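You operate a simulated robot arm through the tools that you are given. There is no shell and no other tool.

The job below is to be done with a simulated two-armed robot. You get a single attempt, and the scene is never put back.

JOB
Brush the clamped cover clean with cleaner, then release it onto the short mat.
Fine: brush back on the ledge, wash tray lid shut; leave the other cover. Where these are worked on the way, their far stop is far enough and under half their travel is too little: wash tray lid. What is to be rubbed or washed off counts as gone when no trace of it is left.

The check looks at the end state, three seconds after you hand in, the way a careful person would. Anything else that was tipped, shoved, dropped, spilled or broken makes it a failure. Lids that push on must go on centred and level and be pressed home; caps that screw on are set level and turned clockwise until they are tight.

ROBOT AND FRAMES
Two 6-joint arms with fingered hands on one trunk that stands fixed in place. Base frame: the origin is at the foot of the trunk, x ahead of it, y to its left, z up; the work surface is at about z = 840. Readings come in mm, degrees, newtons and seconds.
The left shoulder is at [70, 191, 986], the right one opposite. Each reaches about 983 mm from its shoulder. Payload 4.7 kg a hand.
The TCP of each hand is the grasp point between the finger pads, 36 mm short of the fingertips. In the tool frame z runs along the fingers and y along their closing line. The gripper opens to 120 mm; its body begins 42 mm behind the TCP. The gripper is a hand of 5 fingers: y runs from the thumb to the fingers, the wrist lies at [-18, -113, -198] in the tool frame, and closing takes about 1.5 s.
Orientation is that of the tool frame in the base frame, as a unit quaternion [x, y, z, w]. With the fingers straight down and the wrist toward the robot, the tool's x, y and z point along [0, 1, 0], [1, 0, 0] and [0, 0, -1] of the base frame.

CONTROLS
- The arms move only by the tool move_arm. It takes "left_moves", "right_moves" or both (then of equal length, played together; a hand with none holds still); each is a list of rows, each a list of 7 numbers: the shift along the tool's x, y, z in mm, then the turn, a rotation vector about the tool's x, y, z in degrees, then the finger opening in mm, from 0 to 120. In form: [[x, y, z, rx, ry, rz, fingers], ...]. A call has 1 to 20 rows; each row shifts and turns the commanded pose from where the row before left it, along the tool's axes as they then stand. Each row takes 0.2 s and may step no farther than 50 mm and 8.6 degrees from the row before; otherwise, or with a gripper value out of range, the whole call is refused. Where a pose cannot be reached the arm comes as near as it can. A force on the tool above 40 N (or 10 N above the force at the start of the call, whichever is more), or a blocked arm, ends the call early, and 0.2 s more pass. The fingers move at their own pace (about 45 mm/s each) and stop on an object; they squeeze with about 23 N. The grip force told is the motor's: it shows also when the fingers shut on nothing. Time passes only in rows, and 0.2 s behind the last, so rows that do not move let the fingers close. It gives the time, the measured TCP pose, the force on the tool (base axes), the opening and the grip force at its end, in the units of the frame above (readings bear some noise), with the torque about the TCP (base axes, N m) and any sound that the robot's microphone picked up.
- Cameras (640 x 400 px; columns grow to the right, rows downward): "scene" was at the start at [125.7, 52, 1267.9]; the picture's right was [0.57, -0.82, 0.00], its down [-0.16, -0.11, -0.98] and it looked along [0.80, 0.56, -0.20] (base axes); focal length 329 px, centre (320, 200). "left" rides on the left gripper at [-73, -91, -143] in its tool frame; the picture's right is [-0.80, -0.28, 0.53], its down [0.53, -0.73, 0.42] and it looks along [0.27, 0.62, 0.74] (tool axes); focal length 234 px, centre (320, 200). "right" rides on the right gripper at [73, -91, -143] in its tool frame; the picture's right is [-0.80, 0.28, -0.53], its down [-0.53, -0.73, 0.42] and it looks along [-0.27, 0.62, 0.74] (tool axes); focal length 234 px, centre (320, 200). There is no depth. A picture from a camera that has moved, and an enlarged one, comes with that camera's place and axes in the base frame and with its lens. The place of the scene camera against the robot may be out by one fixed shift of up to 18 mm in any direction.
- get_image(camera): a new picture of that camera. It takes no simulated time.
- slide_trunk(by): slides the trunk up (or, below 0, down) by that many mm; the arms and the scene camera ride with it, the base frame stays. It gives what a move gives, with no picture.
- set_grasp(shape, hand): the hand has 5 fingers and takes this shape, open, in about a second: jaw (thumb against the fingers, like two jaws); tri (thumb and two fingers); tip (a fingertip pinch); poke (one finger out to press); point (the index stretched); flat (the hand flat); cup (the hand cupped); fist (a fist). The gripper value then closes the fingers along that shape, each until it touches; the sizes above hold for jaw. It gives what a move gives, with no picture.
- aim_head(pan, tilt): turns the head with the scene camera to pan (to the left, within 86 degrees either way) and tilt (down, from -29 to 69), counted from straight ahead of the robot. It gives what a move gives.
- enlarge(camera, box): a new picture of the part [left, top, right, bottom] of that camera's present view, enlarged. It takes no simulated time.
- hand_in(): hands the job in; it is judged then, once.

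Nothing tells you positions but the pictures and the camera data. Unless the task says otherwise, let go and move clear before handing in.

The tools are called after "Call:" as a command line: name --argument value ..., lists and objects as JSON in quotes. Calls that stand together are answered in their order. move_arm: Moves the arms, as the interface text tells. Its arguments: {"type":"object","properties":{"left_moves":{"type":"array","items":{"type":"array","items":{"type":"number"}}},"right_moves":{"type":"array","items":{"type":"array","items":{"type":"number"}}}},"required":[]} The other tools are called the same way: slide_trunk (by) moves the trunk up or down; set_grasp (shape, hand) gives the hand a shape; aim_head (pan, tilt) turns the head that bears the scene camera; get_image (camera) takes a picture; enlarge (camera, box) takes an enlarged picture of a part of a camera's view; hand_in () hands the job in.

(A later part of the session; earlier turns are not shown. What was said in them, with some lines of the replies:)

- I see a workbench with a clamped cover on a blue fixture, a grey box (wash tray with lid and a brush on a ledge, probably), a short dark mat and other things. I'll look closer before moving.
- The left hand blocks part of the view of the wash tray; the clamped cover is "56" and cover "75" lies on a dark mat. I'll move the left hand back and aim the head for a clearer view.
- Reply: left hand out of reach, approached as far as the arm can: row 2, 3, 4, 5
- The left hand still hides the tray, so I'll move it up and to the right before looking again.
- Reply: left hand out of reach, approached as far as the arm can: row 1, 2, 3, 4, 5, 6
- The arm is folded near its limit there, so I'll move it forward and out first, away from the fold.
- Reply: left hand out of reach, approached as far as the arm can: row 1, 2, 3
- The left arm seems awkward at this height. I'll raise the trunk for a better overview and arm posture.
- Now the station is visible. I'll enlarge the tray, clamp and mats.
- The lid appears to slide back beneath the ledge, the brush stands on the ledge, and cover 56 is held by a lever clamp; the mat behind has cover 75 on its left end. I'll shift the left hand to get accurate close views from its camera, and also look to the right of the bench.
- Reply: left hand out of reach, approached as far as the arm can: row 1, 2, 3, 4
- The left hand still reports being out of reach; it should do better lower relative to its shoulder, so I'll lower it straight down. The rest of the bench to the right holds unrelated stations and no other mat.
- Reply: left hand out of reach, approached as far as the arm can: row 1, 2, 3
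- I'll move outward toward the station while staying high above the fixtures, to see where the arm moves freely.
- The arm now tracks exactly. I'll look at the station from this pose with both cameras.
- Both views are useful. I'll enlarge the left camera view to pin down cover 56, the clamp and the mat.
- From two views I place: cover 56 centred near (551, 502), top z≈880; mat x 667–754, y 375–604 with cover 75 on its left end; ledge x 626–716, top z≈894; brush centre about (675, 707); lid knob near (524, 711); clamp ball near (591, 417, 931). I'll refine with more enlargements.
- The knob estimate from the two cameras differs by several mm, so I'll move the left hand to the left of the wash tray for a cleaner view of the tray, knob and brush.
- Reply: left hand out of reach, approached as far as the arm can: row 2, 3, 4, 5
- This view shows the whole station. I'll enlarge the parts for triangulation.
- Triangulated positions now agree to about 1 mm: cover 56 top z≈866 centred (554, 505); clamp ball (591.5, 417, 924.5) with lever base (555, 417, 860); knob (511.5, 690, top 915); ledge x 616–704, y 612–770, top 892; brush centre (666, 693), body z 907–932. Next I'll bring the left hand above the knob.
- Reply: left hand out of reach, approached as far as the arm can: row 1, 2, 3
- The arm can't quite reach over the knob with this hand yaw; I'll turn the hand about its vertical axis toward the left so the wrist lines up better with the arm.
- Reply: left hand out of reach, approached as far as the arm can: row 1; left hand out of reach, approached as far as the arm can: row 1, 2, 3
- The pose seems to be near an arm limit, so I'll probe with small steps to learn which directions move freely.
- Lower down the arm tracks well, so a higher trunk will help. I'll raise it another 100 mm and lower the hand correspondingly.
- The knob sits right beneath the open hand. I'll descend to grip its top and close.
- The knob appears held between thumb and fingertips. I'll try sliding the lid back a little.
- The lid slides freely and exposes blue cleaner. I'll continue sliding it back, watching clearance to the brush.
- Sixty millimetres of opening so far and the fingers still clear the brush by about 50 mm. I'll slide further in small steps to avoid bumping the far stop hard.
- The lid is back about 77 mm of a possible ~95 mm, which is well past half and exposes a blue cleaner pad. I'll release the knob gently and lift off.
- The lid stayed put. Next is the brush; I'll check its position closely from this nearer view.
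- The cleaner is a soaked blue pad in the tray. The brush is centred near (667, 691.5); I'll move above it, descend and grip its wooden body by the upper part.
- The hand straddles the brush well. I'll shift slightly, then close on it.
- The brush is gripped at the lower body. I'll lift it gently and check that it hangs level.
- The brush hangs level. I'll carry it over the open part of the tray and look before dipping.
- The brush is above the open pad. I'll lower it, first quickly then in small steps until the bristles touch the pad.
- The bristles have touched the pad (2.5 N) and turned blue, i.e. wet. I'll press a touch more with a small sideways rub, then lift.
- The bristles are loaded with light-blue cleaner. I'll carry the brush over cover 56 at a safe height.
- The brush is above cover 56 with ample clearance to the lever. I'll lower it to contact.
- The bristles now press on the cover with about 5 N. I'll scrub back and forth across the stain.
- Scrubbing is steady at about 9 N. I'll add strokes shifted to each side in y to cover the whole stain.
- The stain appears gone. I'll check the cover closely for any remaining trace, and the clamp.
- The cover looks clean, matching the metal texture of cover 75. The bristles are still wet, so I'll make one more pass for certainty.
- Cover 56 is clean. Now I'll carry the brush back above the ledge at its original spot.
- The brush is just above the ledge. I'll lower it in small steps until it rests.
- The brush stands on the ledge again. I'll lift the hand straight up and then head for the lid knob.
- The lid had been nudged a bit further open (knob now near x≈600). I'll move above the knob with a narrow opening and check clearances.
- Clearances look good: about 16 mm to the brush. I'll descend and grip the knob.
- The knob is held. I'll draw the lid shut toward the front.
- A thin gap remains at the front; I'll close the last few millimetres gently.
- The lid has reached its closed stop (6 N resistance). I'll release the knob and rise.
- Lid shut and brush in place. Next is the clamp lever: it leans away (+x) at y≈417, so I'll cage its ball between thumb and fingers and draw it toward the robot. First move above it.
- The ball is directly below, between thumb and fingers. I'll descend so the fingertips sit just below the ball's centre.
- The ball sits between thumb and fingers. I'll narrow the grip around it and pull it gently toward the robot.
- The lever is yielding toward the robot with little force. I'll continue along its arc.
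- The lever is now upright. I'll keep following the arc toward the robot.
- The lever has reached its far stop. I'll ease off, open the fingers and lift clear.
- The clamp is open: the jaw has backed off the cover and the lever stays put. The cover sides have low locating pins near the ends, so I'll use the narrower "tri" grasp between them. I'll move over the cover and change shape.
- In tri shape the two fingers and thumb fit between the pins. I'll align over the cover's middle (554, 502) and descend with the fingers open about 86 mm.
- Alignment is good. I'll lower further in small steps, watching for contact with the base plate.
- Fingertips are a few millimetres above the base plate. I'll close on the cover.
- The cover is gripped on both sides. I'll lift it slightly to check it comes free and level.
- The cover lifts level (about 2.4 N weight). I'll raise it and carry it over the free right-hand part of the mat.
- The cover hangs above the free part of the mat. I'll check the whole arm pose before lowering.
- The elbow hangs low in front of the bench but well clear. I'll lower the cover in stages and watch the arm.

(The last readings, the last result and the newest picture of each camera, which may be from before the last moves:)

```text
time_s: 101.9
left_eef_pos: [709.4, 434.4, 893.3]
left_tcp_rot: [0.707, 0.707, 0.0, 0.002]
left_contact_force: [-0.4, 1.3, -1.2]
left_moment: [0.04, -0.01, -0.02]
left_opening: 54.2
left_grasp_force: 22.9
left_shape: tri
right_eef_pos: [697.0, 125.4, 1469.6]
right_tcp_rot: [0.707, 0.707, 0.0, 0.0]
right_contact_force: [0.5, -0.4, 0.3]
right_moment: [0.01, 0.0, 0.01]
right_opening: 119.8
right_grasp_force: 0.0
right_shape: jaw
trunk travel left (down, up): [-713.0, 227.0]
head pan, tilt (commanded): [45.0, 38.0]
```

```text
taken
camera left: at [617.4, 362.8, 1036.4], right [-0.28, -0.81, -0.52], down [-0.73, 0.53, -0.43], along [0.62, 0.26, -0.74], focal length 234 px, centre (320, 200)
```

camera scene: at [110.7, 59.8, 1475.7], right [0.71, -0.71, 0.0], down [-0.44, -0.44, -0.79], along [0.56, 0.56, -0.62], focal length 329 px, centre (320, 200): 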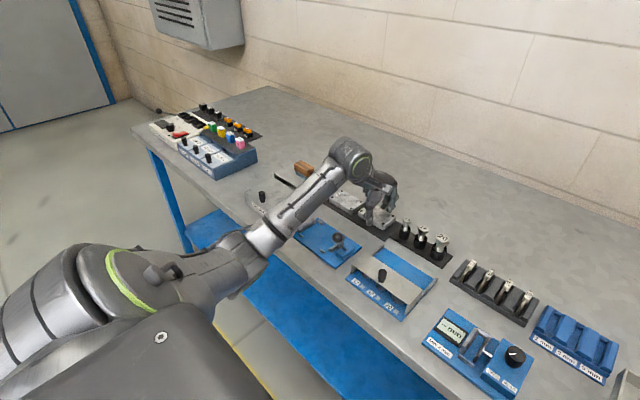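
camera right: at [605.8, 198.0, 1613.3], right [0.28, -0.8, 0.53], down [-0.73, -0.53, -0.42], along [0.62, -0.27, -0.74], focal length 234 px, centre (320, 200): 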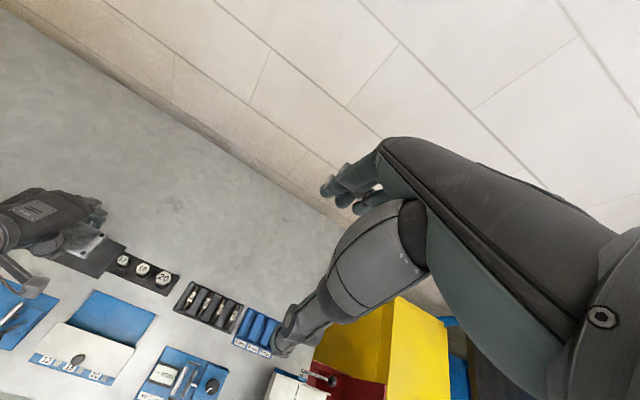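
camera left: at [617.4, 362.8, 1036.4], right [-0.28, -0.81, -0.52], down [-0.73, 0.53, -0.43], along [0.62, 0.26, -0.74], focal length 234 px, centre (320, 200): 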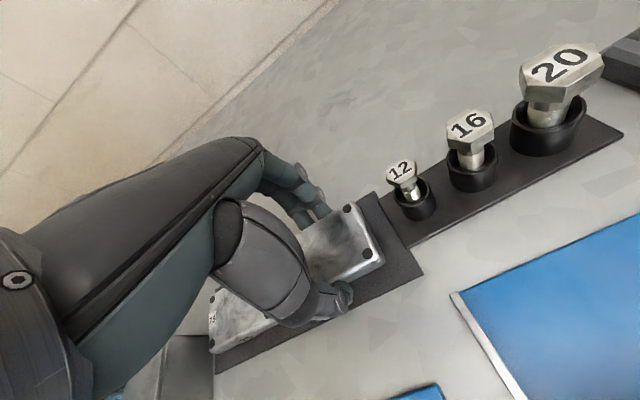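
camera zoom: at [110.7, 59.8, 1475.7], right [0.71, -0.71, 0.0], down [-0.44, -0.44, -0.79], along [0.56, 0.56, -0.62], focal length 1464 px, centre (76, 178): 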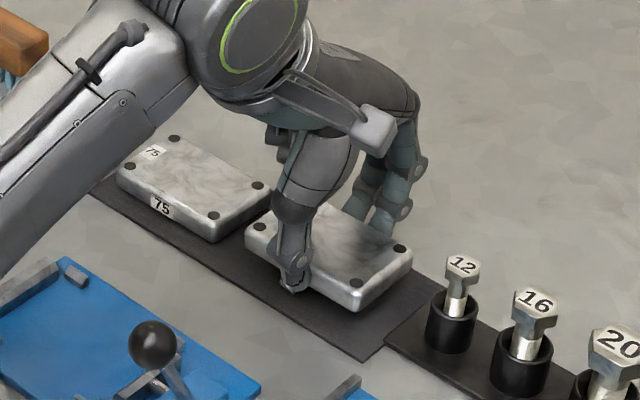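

Call:
move_arm --left_moves '[[0, 0, 4, 0, 0, 0, 20], [0, 0, 4, 0, 0, 0, 20], [0, 0, 0, 0, 0, 0, 20]]'

Call:
move_arm --left_moves '[[0, 0, 1.5, 0, 0, 0, 20], [0, 0, 1, 0, 0, 0, 20]]'

Call:
move_arm --left_moves '[[0, 0, 1, 0, 0, 0, 20], [0, 0, 0, 0, 0, 0, 20]]'

```text
time_s: 102.7
left_eef_pos: [709.7, 433.5, 887.3]
left_tcp_rot: [0.707, 0.707, 0.001, 0.004]
left_contact_force: [0.8, -0.5, -1.5]
left_moment: [0.03, -0.03, -0.02]
left_opening: 54.2
left_grasp_force: 23.1
left_shape: tri
right_eef_pos: [698.1, 125.4, 1470.5]
right_tcp_rot: [0.707, 0.707, 0.0, 0.0]
right_contact_force: [0.1, 0.4, 0.1]
right_moment: [-0.02, -0.01, 0.0]
right_opening: 119.7
right_grasp_force: 0.0
right_shape: jaw
trunk travel left (down, up): [-713.0, 227.0]
head pan, tilt (commanded): [45.0, 38.0]
```

```text
time_s: 103.3
left_eef_pos: [710.7, 433.2, 884.5]
left_tcp_rot: [0.706, 0.708, 0.0, 0.003]
left_contact_force: [-0.2, -0.1, -1.1]
left_moment: [0.0, 0.01, 0.03]
left_opening: 54.3
left_grasp_force: 22.8
left_shape: tri
right_eef_pos: [696.3, 125.2, 1470.1]
right_tcp_rot: [0.707, 0.707, 0.001, 0.0]
right_contact_force: [0.1, 0.3, -1.1]
right_moment: [0.0, 0.0, 0.02]
right_opening: 119.5
right_grasp_force: 0.0
right_shape: jaw
trunk travel left (down, up): [-713.0, 227.0]
head pan, tilt (commanded): [45.0, 38.0]
```

```text
time_s: 103.9
left_eef_pos: [708.8, 434.9, 883.7]
left_tcp_rot: [0.707, 0.707, -0.001, 0.003]
left_contact_force: [0.9, 0.1, -1.2]
left_moment: [-0.01, -0.01, 0.01]
left_opening: 54.2
left_grasp_force: 22.8
left_shape: tri
right_eef_pos: [697.9, 123.7, 1470.4]
right_tcp_rot: [0.708, 0.707, -0.001, 0.001]
right_contact_force: [-0.4, 0.4, 0.6]
right_moment: [-0.01, -0.05, 0.0]
right_opening: 119.7
right_grasp_force: 0.1
right_shape: jaw
trunk travel left (down, up): [-713.0, 227.0]
head pan, tilt (commanded): [45.0, 38.0]
```

Call:
move_arm --left_moves '[[0, 0, 1, 0, 0, 0, 20], [0, 0, 1, 0, 0, 0, 20]]'

Call:
move_arm --left_moves '[[0, 0, 1, 0, 0, 0, 20], [0, 0, 0, 0, 0, 0, 20]]'

Call:
enlarge --camera "scene" --box '[320, 160, 430, 250]'

```text
time_s: 104.5
left_eef_pos: [711.3, 434.4, 883.6]
left_tcp_rot: [0.707, 0.708, 0.0, 0.002]
left_contact_force: [-0.2, -0.2, -1.3]
left_moment: [0.02, 0.03, -0.02]
left_opening: 54.5
left_grasp_force: 23.4
left_shape: tri
right_eef_pos: [695.8, 124.7, 1470.9]
right_tcp_rot: [0.707, 0.707, 0.0, 0.0]
right_contact_force: [-0.1, -0.1, -0.4]
right_moment: [0.04, 0.0, -0.03]
right_opening: 119.7
right_grasp_force: 0.0
right_shape: jaw
trunk travel left (down, up): [-713.0, 227.0]
head pan, tilt (commanded): [45.0, 38.0]
```

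```text
time_s: 105.1
left_eef_pos: [709.5, 434.7, 881.4]
left_tcp_rot: [0.707, 0.708, 0.001, 0.004]
left_contact_force: [-1.0, 0.5, -1.4]
left_moment: [0.0, 0.01, -0.01]
left_opening: 54.5
left_grasp_force: 22.8
left_shape: tri
right_eef_pos: [696.5, 125.1, 1470.3]
right_tcp_rot: [0.707, 0.707, 0.0, 0.001]
right_contact_force: [-0.4, 0.4, -0.1]
right_moment: [0.03, 0.01, -0.02]
right_opening: 119.6
right_grasp_force: 0.1
right_shape: jaw
trunk travel left (down, up): [-713.0, 227.0]
head pan, tilt (commanded): [45.0, 38.0]
```

```text
4.44 times, centred on (375, 205) of scene
camera zoom: at [110.7, 59.8, 1475.7], right [0.71, -0.71, 0.0], down [-0.44, -0.44, -0.79], along [0.56, 0.56, -0.62], focal length 1464 px, centre (76, 178)
```

zoom: 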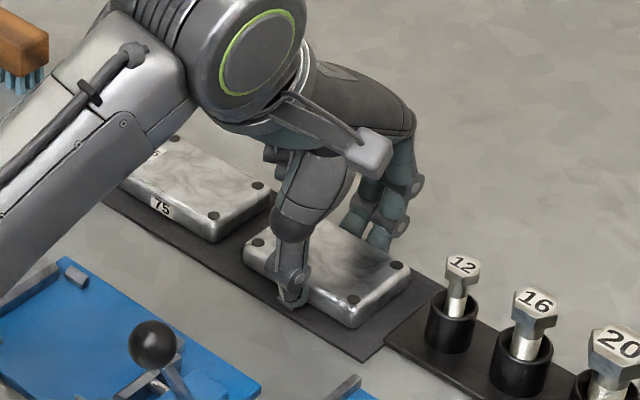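

Call:
move_arm --left_moves '[[0, 0, 1, 0, 0, 0, 20], [0, 0, 0, 0, 0, 0, 20]]'

Call:
move_arm --left_moves '[[0, 0, 1, 0, 0, 0, 20], [0, 0, 0, 0, 0, 0, 20]]'

Call:
move_arm --left_moves '[[0, 0, 1, 0, 0, 0, 20], [0, 0, 0, 0, 0, 0, 20]]'

```text
time_s: 105.7
left_eef_pos: [709.9, 435.1, 879.6]
left_tcp_rot: [0.707, 0.707, 0.002, 0.002]
left_contact_force: [0.9, 0.7, 2.2]
left_moment: [0.01, 0.0, -0.01]
left_opening: 54.3
left_grasp_force: 22.8
left_shape: tri
right_eef_pos: [697.2, 124.3, 1471.8]
right_tcp_rot: [0.707, 0.708, 0.0, 0.0]
right_contact_force: [0.7, -0.1, 0.1]
right_moment: [-0.03, -0.05, 0.01]
right_opening: 119.7
right_grasp_force: 0.1
right_shape: jaw
trunk travel left (down, up): [-713.0, 227.0]
head pan, tilt (commanded): [45.0, 38.0]
```

```text
time_s: 106.3
left_eef_pos: [709.0, 434.4, 880.2]
left_tcp_rot: [0.707, 0.707, 0.001, 0.003]
left_contact_force: [1.4, 1.2, 9.2]
left_moment: [0.01, 0.05, 0.02]
left_opening: 54.8
left_grasp_force: 22.9
left_shape: tri
right_eef_pos: [696.3, 124.4, 1472.1]
right_tcp_rot: [0.707, 0.707, 0.0, 0.0]
right_contact_force: [-0.8, 1.0, 0.6]
right_moment: [0.02, -0.03, -0.01]
right_opening: 119.6
right_grasp_force: 0.1
right_shape: jaw
trunk travel left (down, up): [-713.0, 227.0]
head pan, tilt (commanded): [45.0, 38.0]
```

```text
time_s: 106.9
left_eef_pos: [710.0, 433.3, 879.8]
left_tcp_rot: [0.707, 0.707, 0.001, 0.004]
left_contact_force: [0.8, 2.4, 14.7]
left_moment: [0.08, 0.1, 0.04]
left_opening: 54.7
left_grasp_force: 23.2
left_shape: tri
right_eef_pos: [695.0, 124.0, 1472.1]
right_tcp_rot: [0.707, 0.707, 0.0, 0.0]
right_contact_force: [0.3, -1.0, 0.0]
right_moment: [0.0, -0.01, 0.01]
right_opening: 119.6
right_grasp_force: 0.1
right_shape: jaw
trunk travel left (down, up): [-713.0, 227.0]
head pan, tilt (commanded): [45.0, 38.0]
```

The cover rests on the mat. I'll ease the pressure and release.

Call:
move_arm --left_moves '[[0, 0, -1.5, 0, 0, 0, 20], [0, 0, 0, 0, 0, 0, 20]]'

Call:
move_arm --left_moves '[[0, 0, 0, 0, 0, 0, 58], [0, 0, 0, 0, 0, 0, 66], [0, 0, 0, 0, 0, 0, 74], [0, 0, 0, 0, 0, 0, 84], [0, 0, 0, 0, 0, 0, 84]]'

Call:
enlarge --camera "scene" --box '[320, 160, 430, 250]'

```text
time_s: 107.5
left_eef_pos: [710.2, 434.3, 879.5]
left_tcp_rot: [0.707, 0.707, 0.001, 0.004]
left_contact_force: [-0.5, 1.5, 9.1]
left_moment: [0.01, -0.05, 0.03]
left_opening: 54.7
left_grasp_force: 23.2
left_shape: tri
right_eef_pos: [696.0, 124.4, 1471.6]
right_tcp_rot: [0.708, 0.706, 0.0, 0.0]
right_contact_force: [-0.5, -0.1, 0.1]
right_moment: [0.02, -0.01, 0.01]
right_opening: 119.7
right_grasp_force: 0.0
right_shape: jaw
trunk travel left (down, up): [-713.0, 227.0]
head pan, tilt (commanded): [45.0, 38.0]
```

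```text
time_s: 108.7
left_eef_pos: [709.3, 436.2, 878.8]
left_tcp_rot: [0.707, 0.707, 0.001, 0.004]
left_contact_force: [0.4, -0.9, 0.4]
left_moment: [0.0, 0.0, 0.03]
left_opening: 83.4
left_grasp_force: 0.1
left_shape: tri
right_eef_pos: [695.6, 125.0, 1470.5]
right_tcp_rot: [0.707, 0.707, 0.001, 0.001]
right_contact_force: [-0.4, 0.0, 0.1]
right_moment: [0.02, 0.01, 0.01]
right_opening: 119.8
right_grasp_force: 0.0
right_shape: jaw
trunk travel left (down, up): [-713.0, 227.0]
head pan, tilt (commanded): [45.0, 38.0]
```

```text
4.44 times, centred on (375, 205) of scene
camera zoom: at [110.5, 59.6, 1475.7], right [0.71, -0.71, 0.0], down [-0.44, -0.44, -0.79], along [0.56, 0.56, -0.62], focal length 1464 px, centre (76, 178)
```

zoom: 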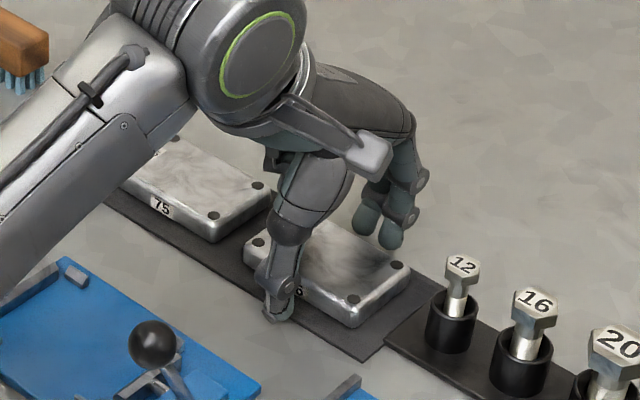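

The cover lies flat on the mat and the fingers are clear. I'll lift straight up and move the hand away.

Call:
move_arm --left_moves '[[0, 0, -10, 0, 0, 0, 86], [0, 0, -25, 0, 0, 0, 90], [0, 0, -35, 0, 0, 0, 90], [0, 0, -40, 0, 0, 0, 90], [0, 0, 0, 0, 0, 0, 90]]'

Call:
move_arm --left_moves '[[0, -30, -20, 0, 0, 0, 90], [0, -35, -10, 0, 0, 0, 90], [0, -35, 0, 0, 0, 0, 90], [20, -35, 0, 0, 0, 0, 90], [0, 0, 0, 0, 0, 0, 90]]'

Call:
get_image --camera "scene"

Call:
get_image --camera "left"

```text
time_s: 109.9
left_eef_pos: [710.3, 435.8, 990.9]
left_tcp_rot: [0.708, 0.707, -0.001, 0.002]
left_contact_force: [0.3, 0.1, -0.7]
left_moment: [0.01, -0.02, 0.0]
left_opening: 89.6
left_grasp_force: 0.2
left_shape: tri
right_eef_pos: [697.3, 125.2, 1470.0]
right_tcp_rot: [0.707, 0.707, 0.0, 0.0]
right_contact_force: [-0.1, 0.7, 0.6]
right_moment: [-0.02, -0.02, -0.02]
right_opening: 119.9
right_grasp_force: 0.0
right_shape: jaw
trunk travel left (down, up): [-713.0, 227.0]
head pan, tilt (commanded): [45.0, 38.0]
```

```text
time_s: 111.1
left_eef_pos: [577.2, 453.4, 1018.8]
left_tcp_rot: [0.707, 0.707, -0.001, 0.002]
left_contact_force: [-0.1, 0.5, 0.0]
left_moment: [0.02, 0.0, -0.01]
left_opening: 89.6
left_grasp_force: 0.1
left_shape: tri
right_eef_pos: [698.8, 123.6, 1470.3]
right_tcp_rot: [0.708, 0.707, -0.001, 0.0]
right_contact_force: [0.7, -0.3, -0.7]
right_moment: [0.06, 0.04, 0.0]
right_opening: 119.7
right_grasp_force: 0.1
right_shape: jaw
trunk travel left (down, up): [-713.0, 227.0]
head pan, tilt (commanded): [45.0, 38.0]
```

```text
taken
camera scene: at [111.7, 58.9, 1475.6], right [0.71, -0.71, 0.0], down [-0.44, -0.43, -0.79], along [0.56, 0.56, -0.62], focal length 329 px, centre (320, 200)
```

scene: 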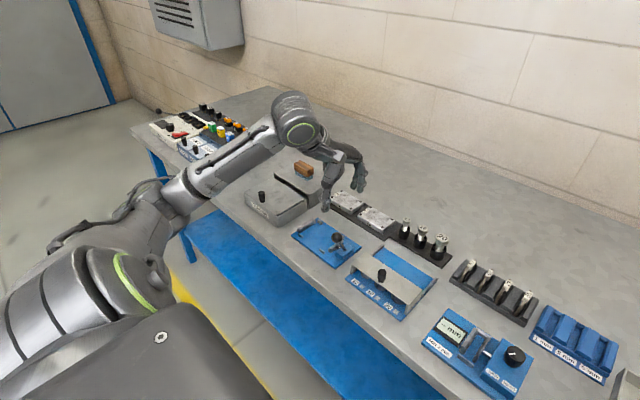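

```text
taken
camera left: at [485.3, 382.5, 1161.4], right [-0.28, -0.81, -0.52], down [-0.73, 0.53, -0.43], along [0.62, 0.26, -0.74], focal length 234 px, centre (320, 200)
```

left: 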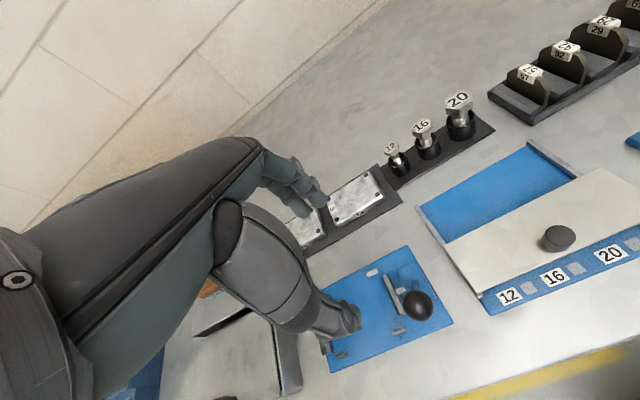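

Everything seems in place. I'll inspect the final state closely.

Call:
enlarge --camera "scene" --box '[320, 180, 430, 260]'

Call:
enlarge --camera "scene" --box '[235, 145, 345, 235]'

Call:
enlarge --camera "left" --box '[270, 150, 430, 260]'

```text
5.00 times, centred on (375, 220) of scene
camera zoom: at [111.7, 58.9, 1475.6], right [0.71, -0.71, 0.0], down [-0.44, -0.43, -0.79], along [0.56, 0.56, -0.62], focal length 1647 px, centre (45, 100)
```

zoom: 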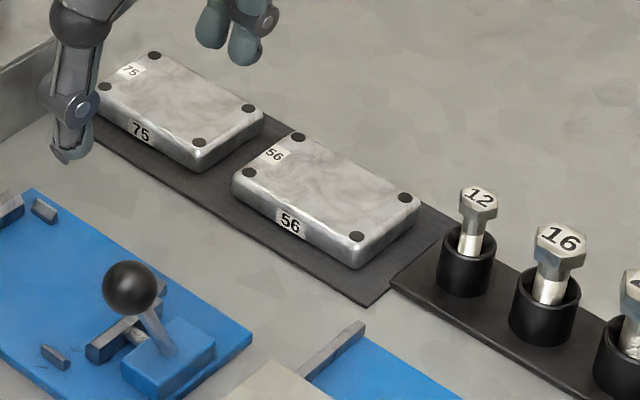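

```text
4.44 times, centred on (290, 190) of scene
camera zoom: at [111.7, 58.9, 1475.6], right [0.71, -0.71, 0.0], down [-0.44, -0.43, -0.79], along [0.56, 0.56, -0.62], focal length 1464 px, centre (453, 244)
```

zoom: 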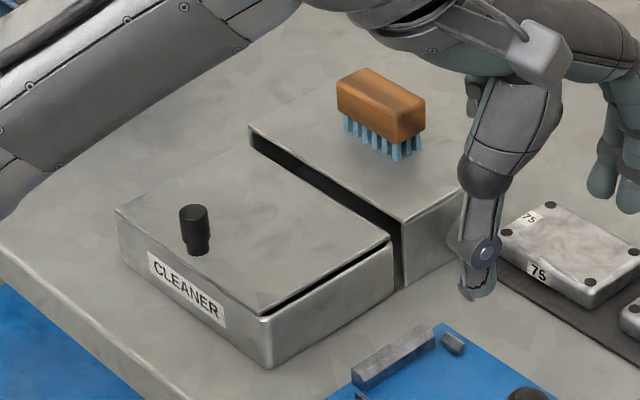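

```text
3.64 times, centred on (350, 205) of left
camera zoom: at [485.3, 382.5, 1161.4], right [-0.28, -0.81, -0.52], down [-0.73, 0.53, -0.43], along [0.62, 0.26, -0.74], focal length 852 px, centre (211, 182)
```

zoom: 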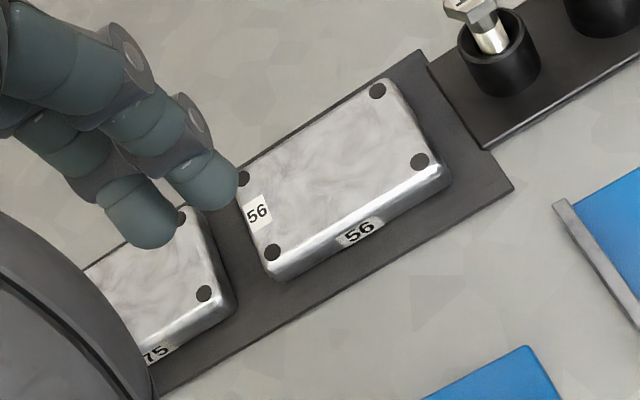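

Cover 56 is clean and flat on the mat beside cover 75, the brush is on the ledge, the lid is shut, and nothing else has moved. I'll raise the hand a little further clear and hand in.

Call:
move_arm --left_moves '[[0, -10, -20, 0, 0, 0, 90], [0, 0, -20, 0, 0, 0, 90], [0, 0, 0, 0, 0, 0, 90]]'

Call:
hand_in

```text
time_s: 111.9
left_eef_pos: [567.1, 454.1, 1058.7]
left_tcp_rot: [0.707, 0.707, 0.0, 0.003]
left_contact_force: [-1.1, -0.7, 0.2]
left_moment: [-0.02, 0.0, 0.0]
left_opening: 89.6
left_grasp_force: 0.1
left_shape: tri
right_eef_pos: [698.1, 125.4, 1469.5]
right_tcp_rot: [0.708, 0.706, 0.001, 0.0]
right_contact_force: [0.2, 0.6, 0.3]
right_moment: [-0.04, -0.01, 0.0]
right_opening: 120.1
right_grasp_force: 0.0
right_shape: jaw
trunk travel left (down, up): [-713.0, 227.0]
head pan, tilt (commanded): [45.0, 38.0]
```

```text
The job is handed in.
```

I've handed in the job. In the last close-up pictures, cover 56 looked clean, with no trace of the stain. It was lying flat on the short mat, beside cover 75.

- **Cleaning:** I wetted the brush on the blue cleaner pad in the tray. I then scrubbed cover 56 twice while it was still clamped.
- **Release:** I pulled the clamp lever to its far stop. I lifted the cover out and set it on the free right-hand part of the mat, about 18 mm clear of cover 75. I left the clamp open.
- **Brush:** It is back on the ledge, close to where it was. Its bristles are still wet with cleaner.
- **Wash tray lid:** I slid it open about 77 mm. It moved roughly another 10 mm during the dip, probably nudged by my fingers. I then pulled it shut against its closed stop.
- **Other items:** I did not touch cover 75, and nothing else looked moved or tipped.

I took "the short mat" to be the dark one cover 75 was already on. The dark strip next to it is filled by the bolt holders, and I saw no other free mat at this station.
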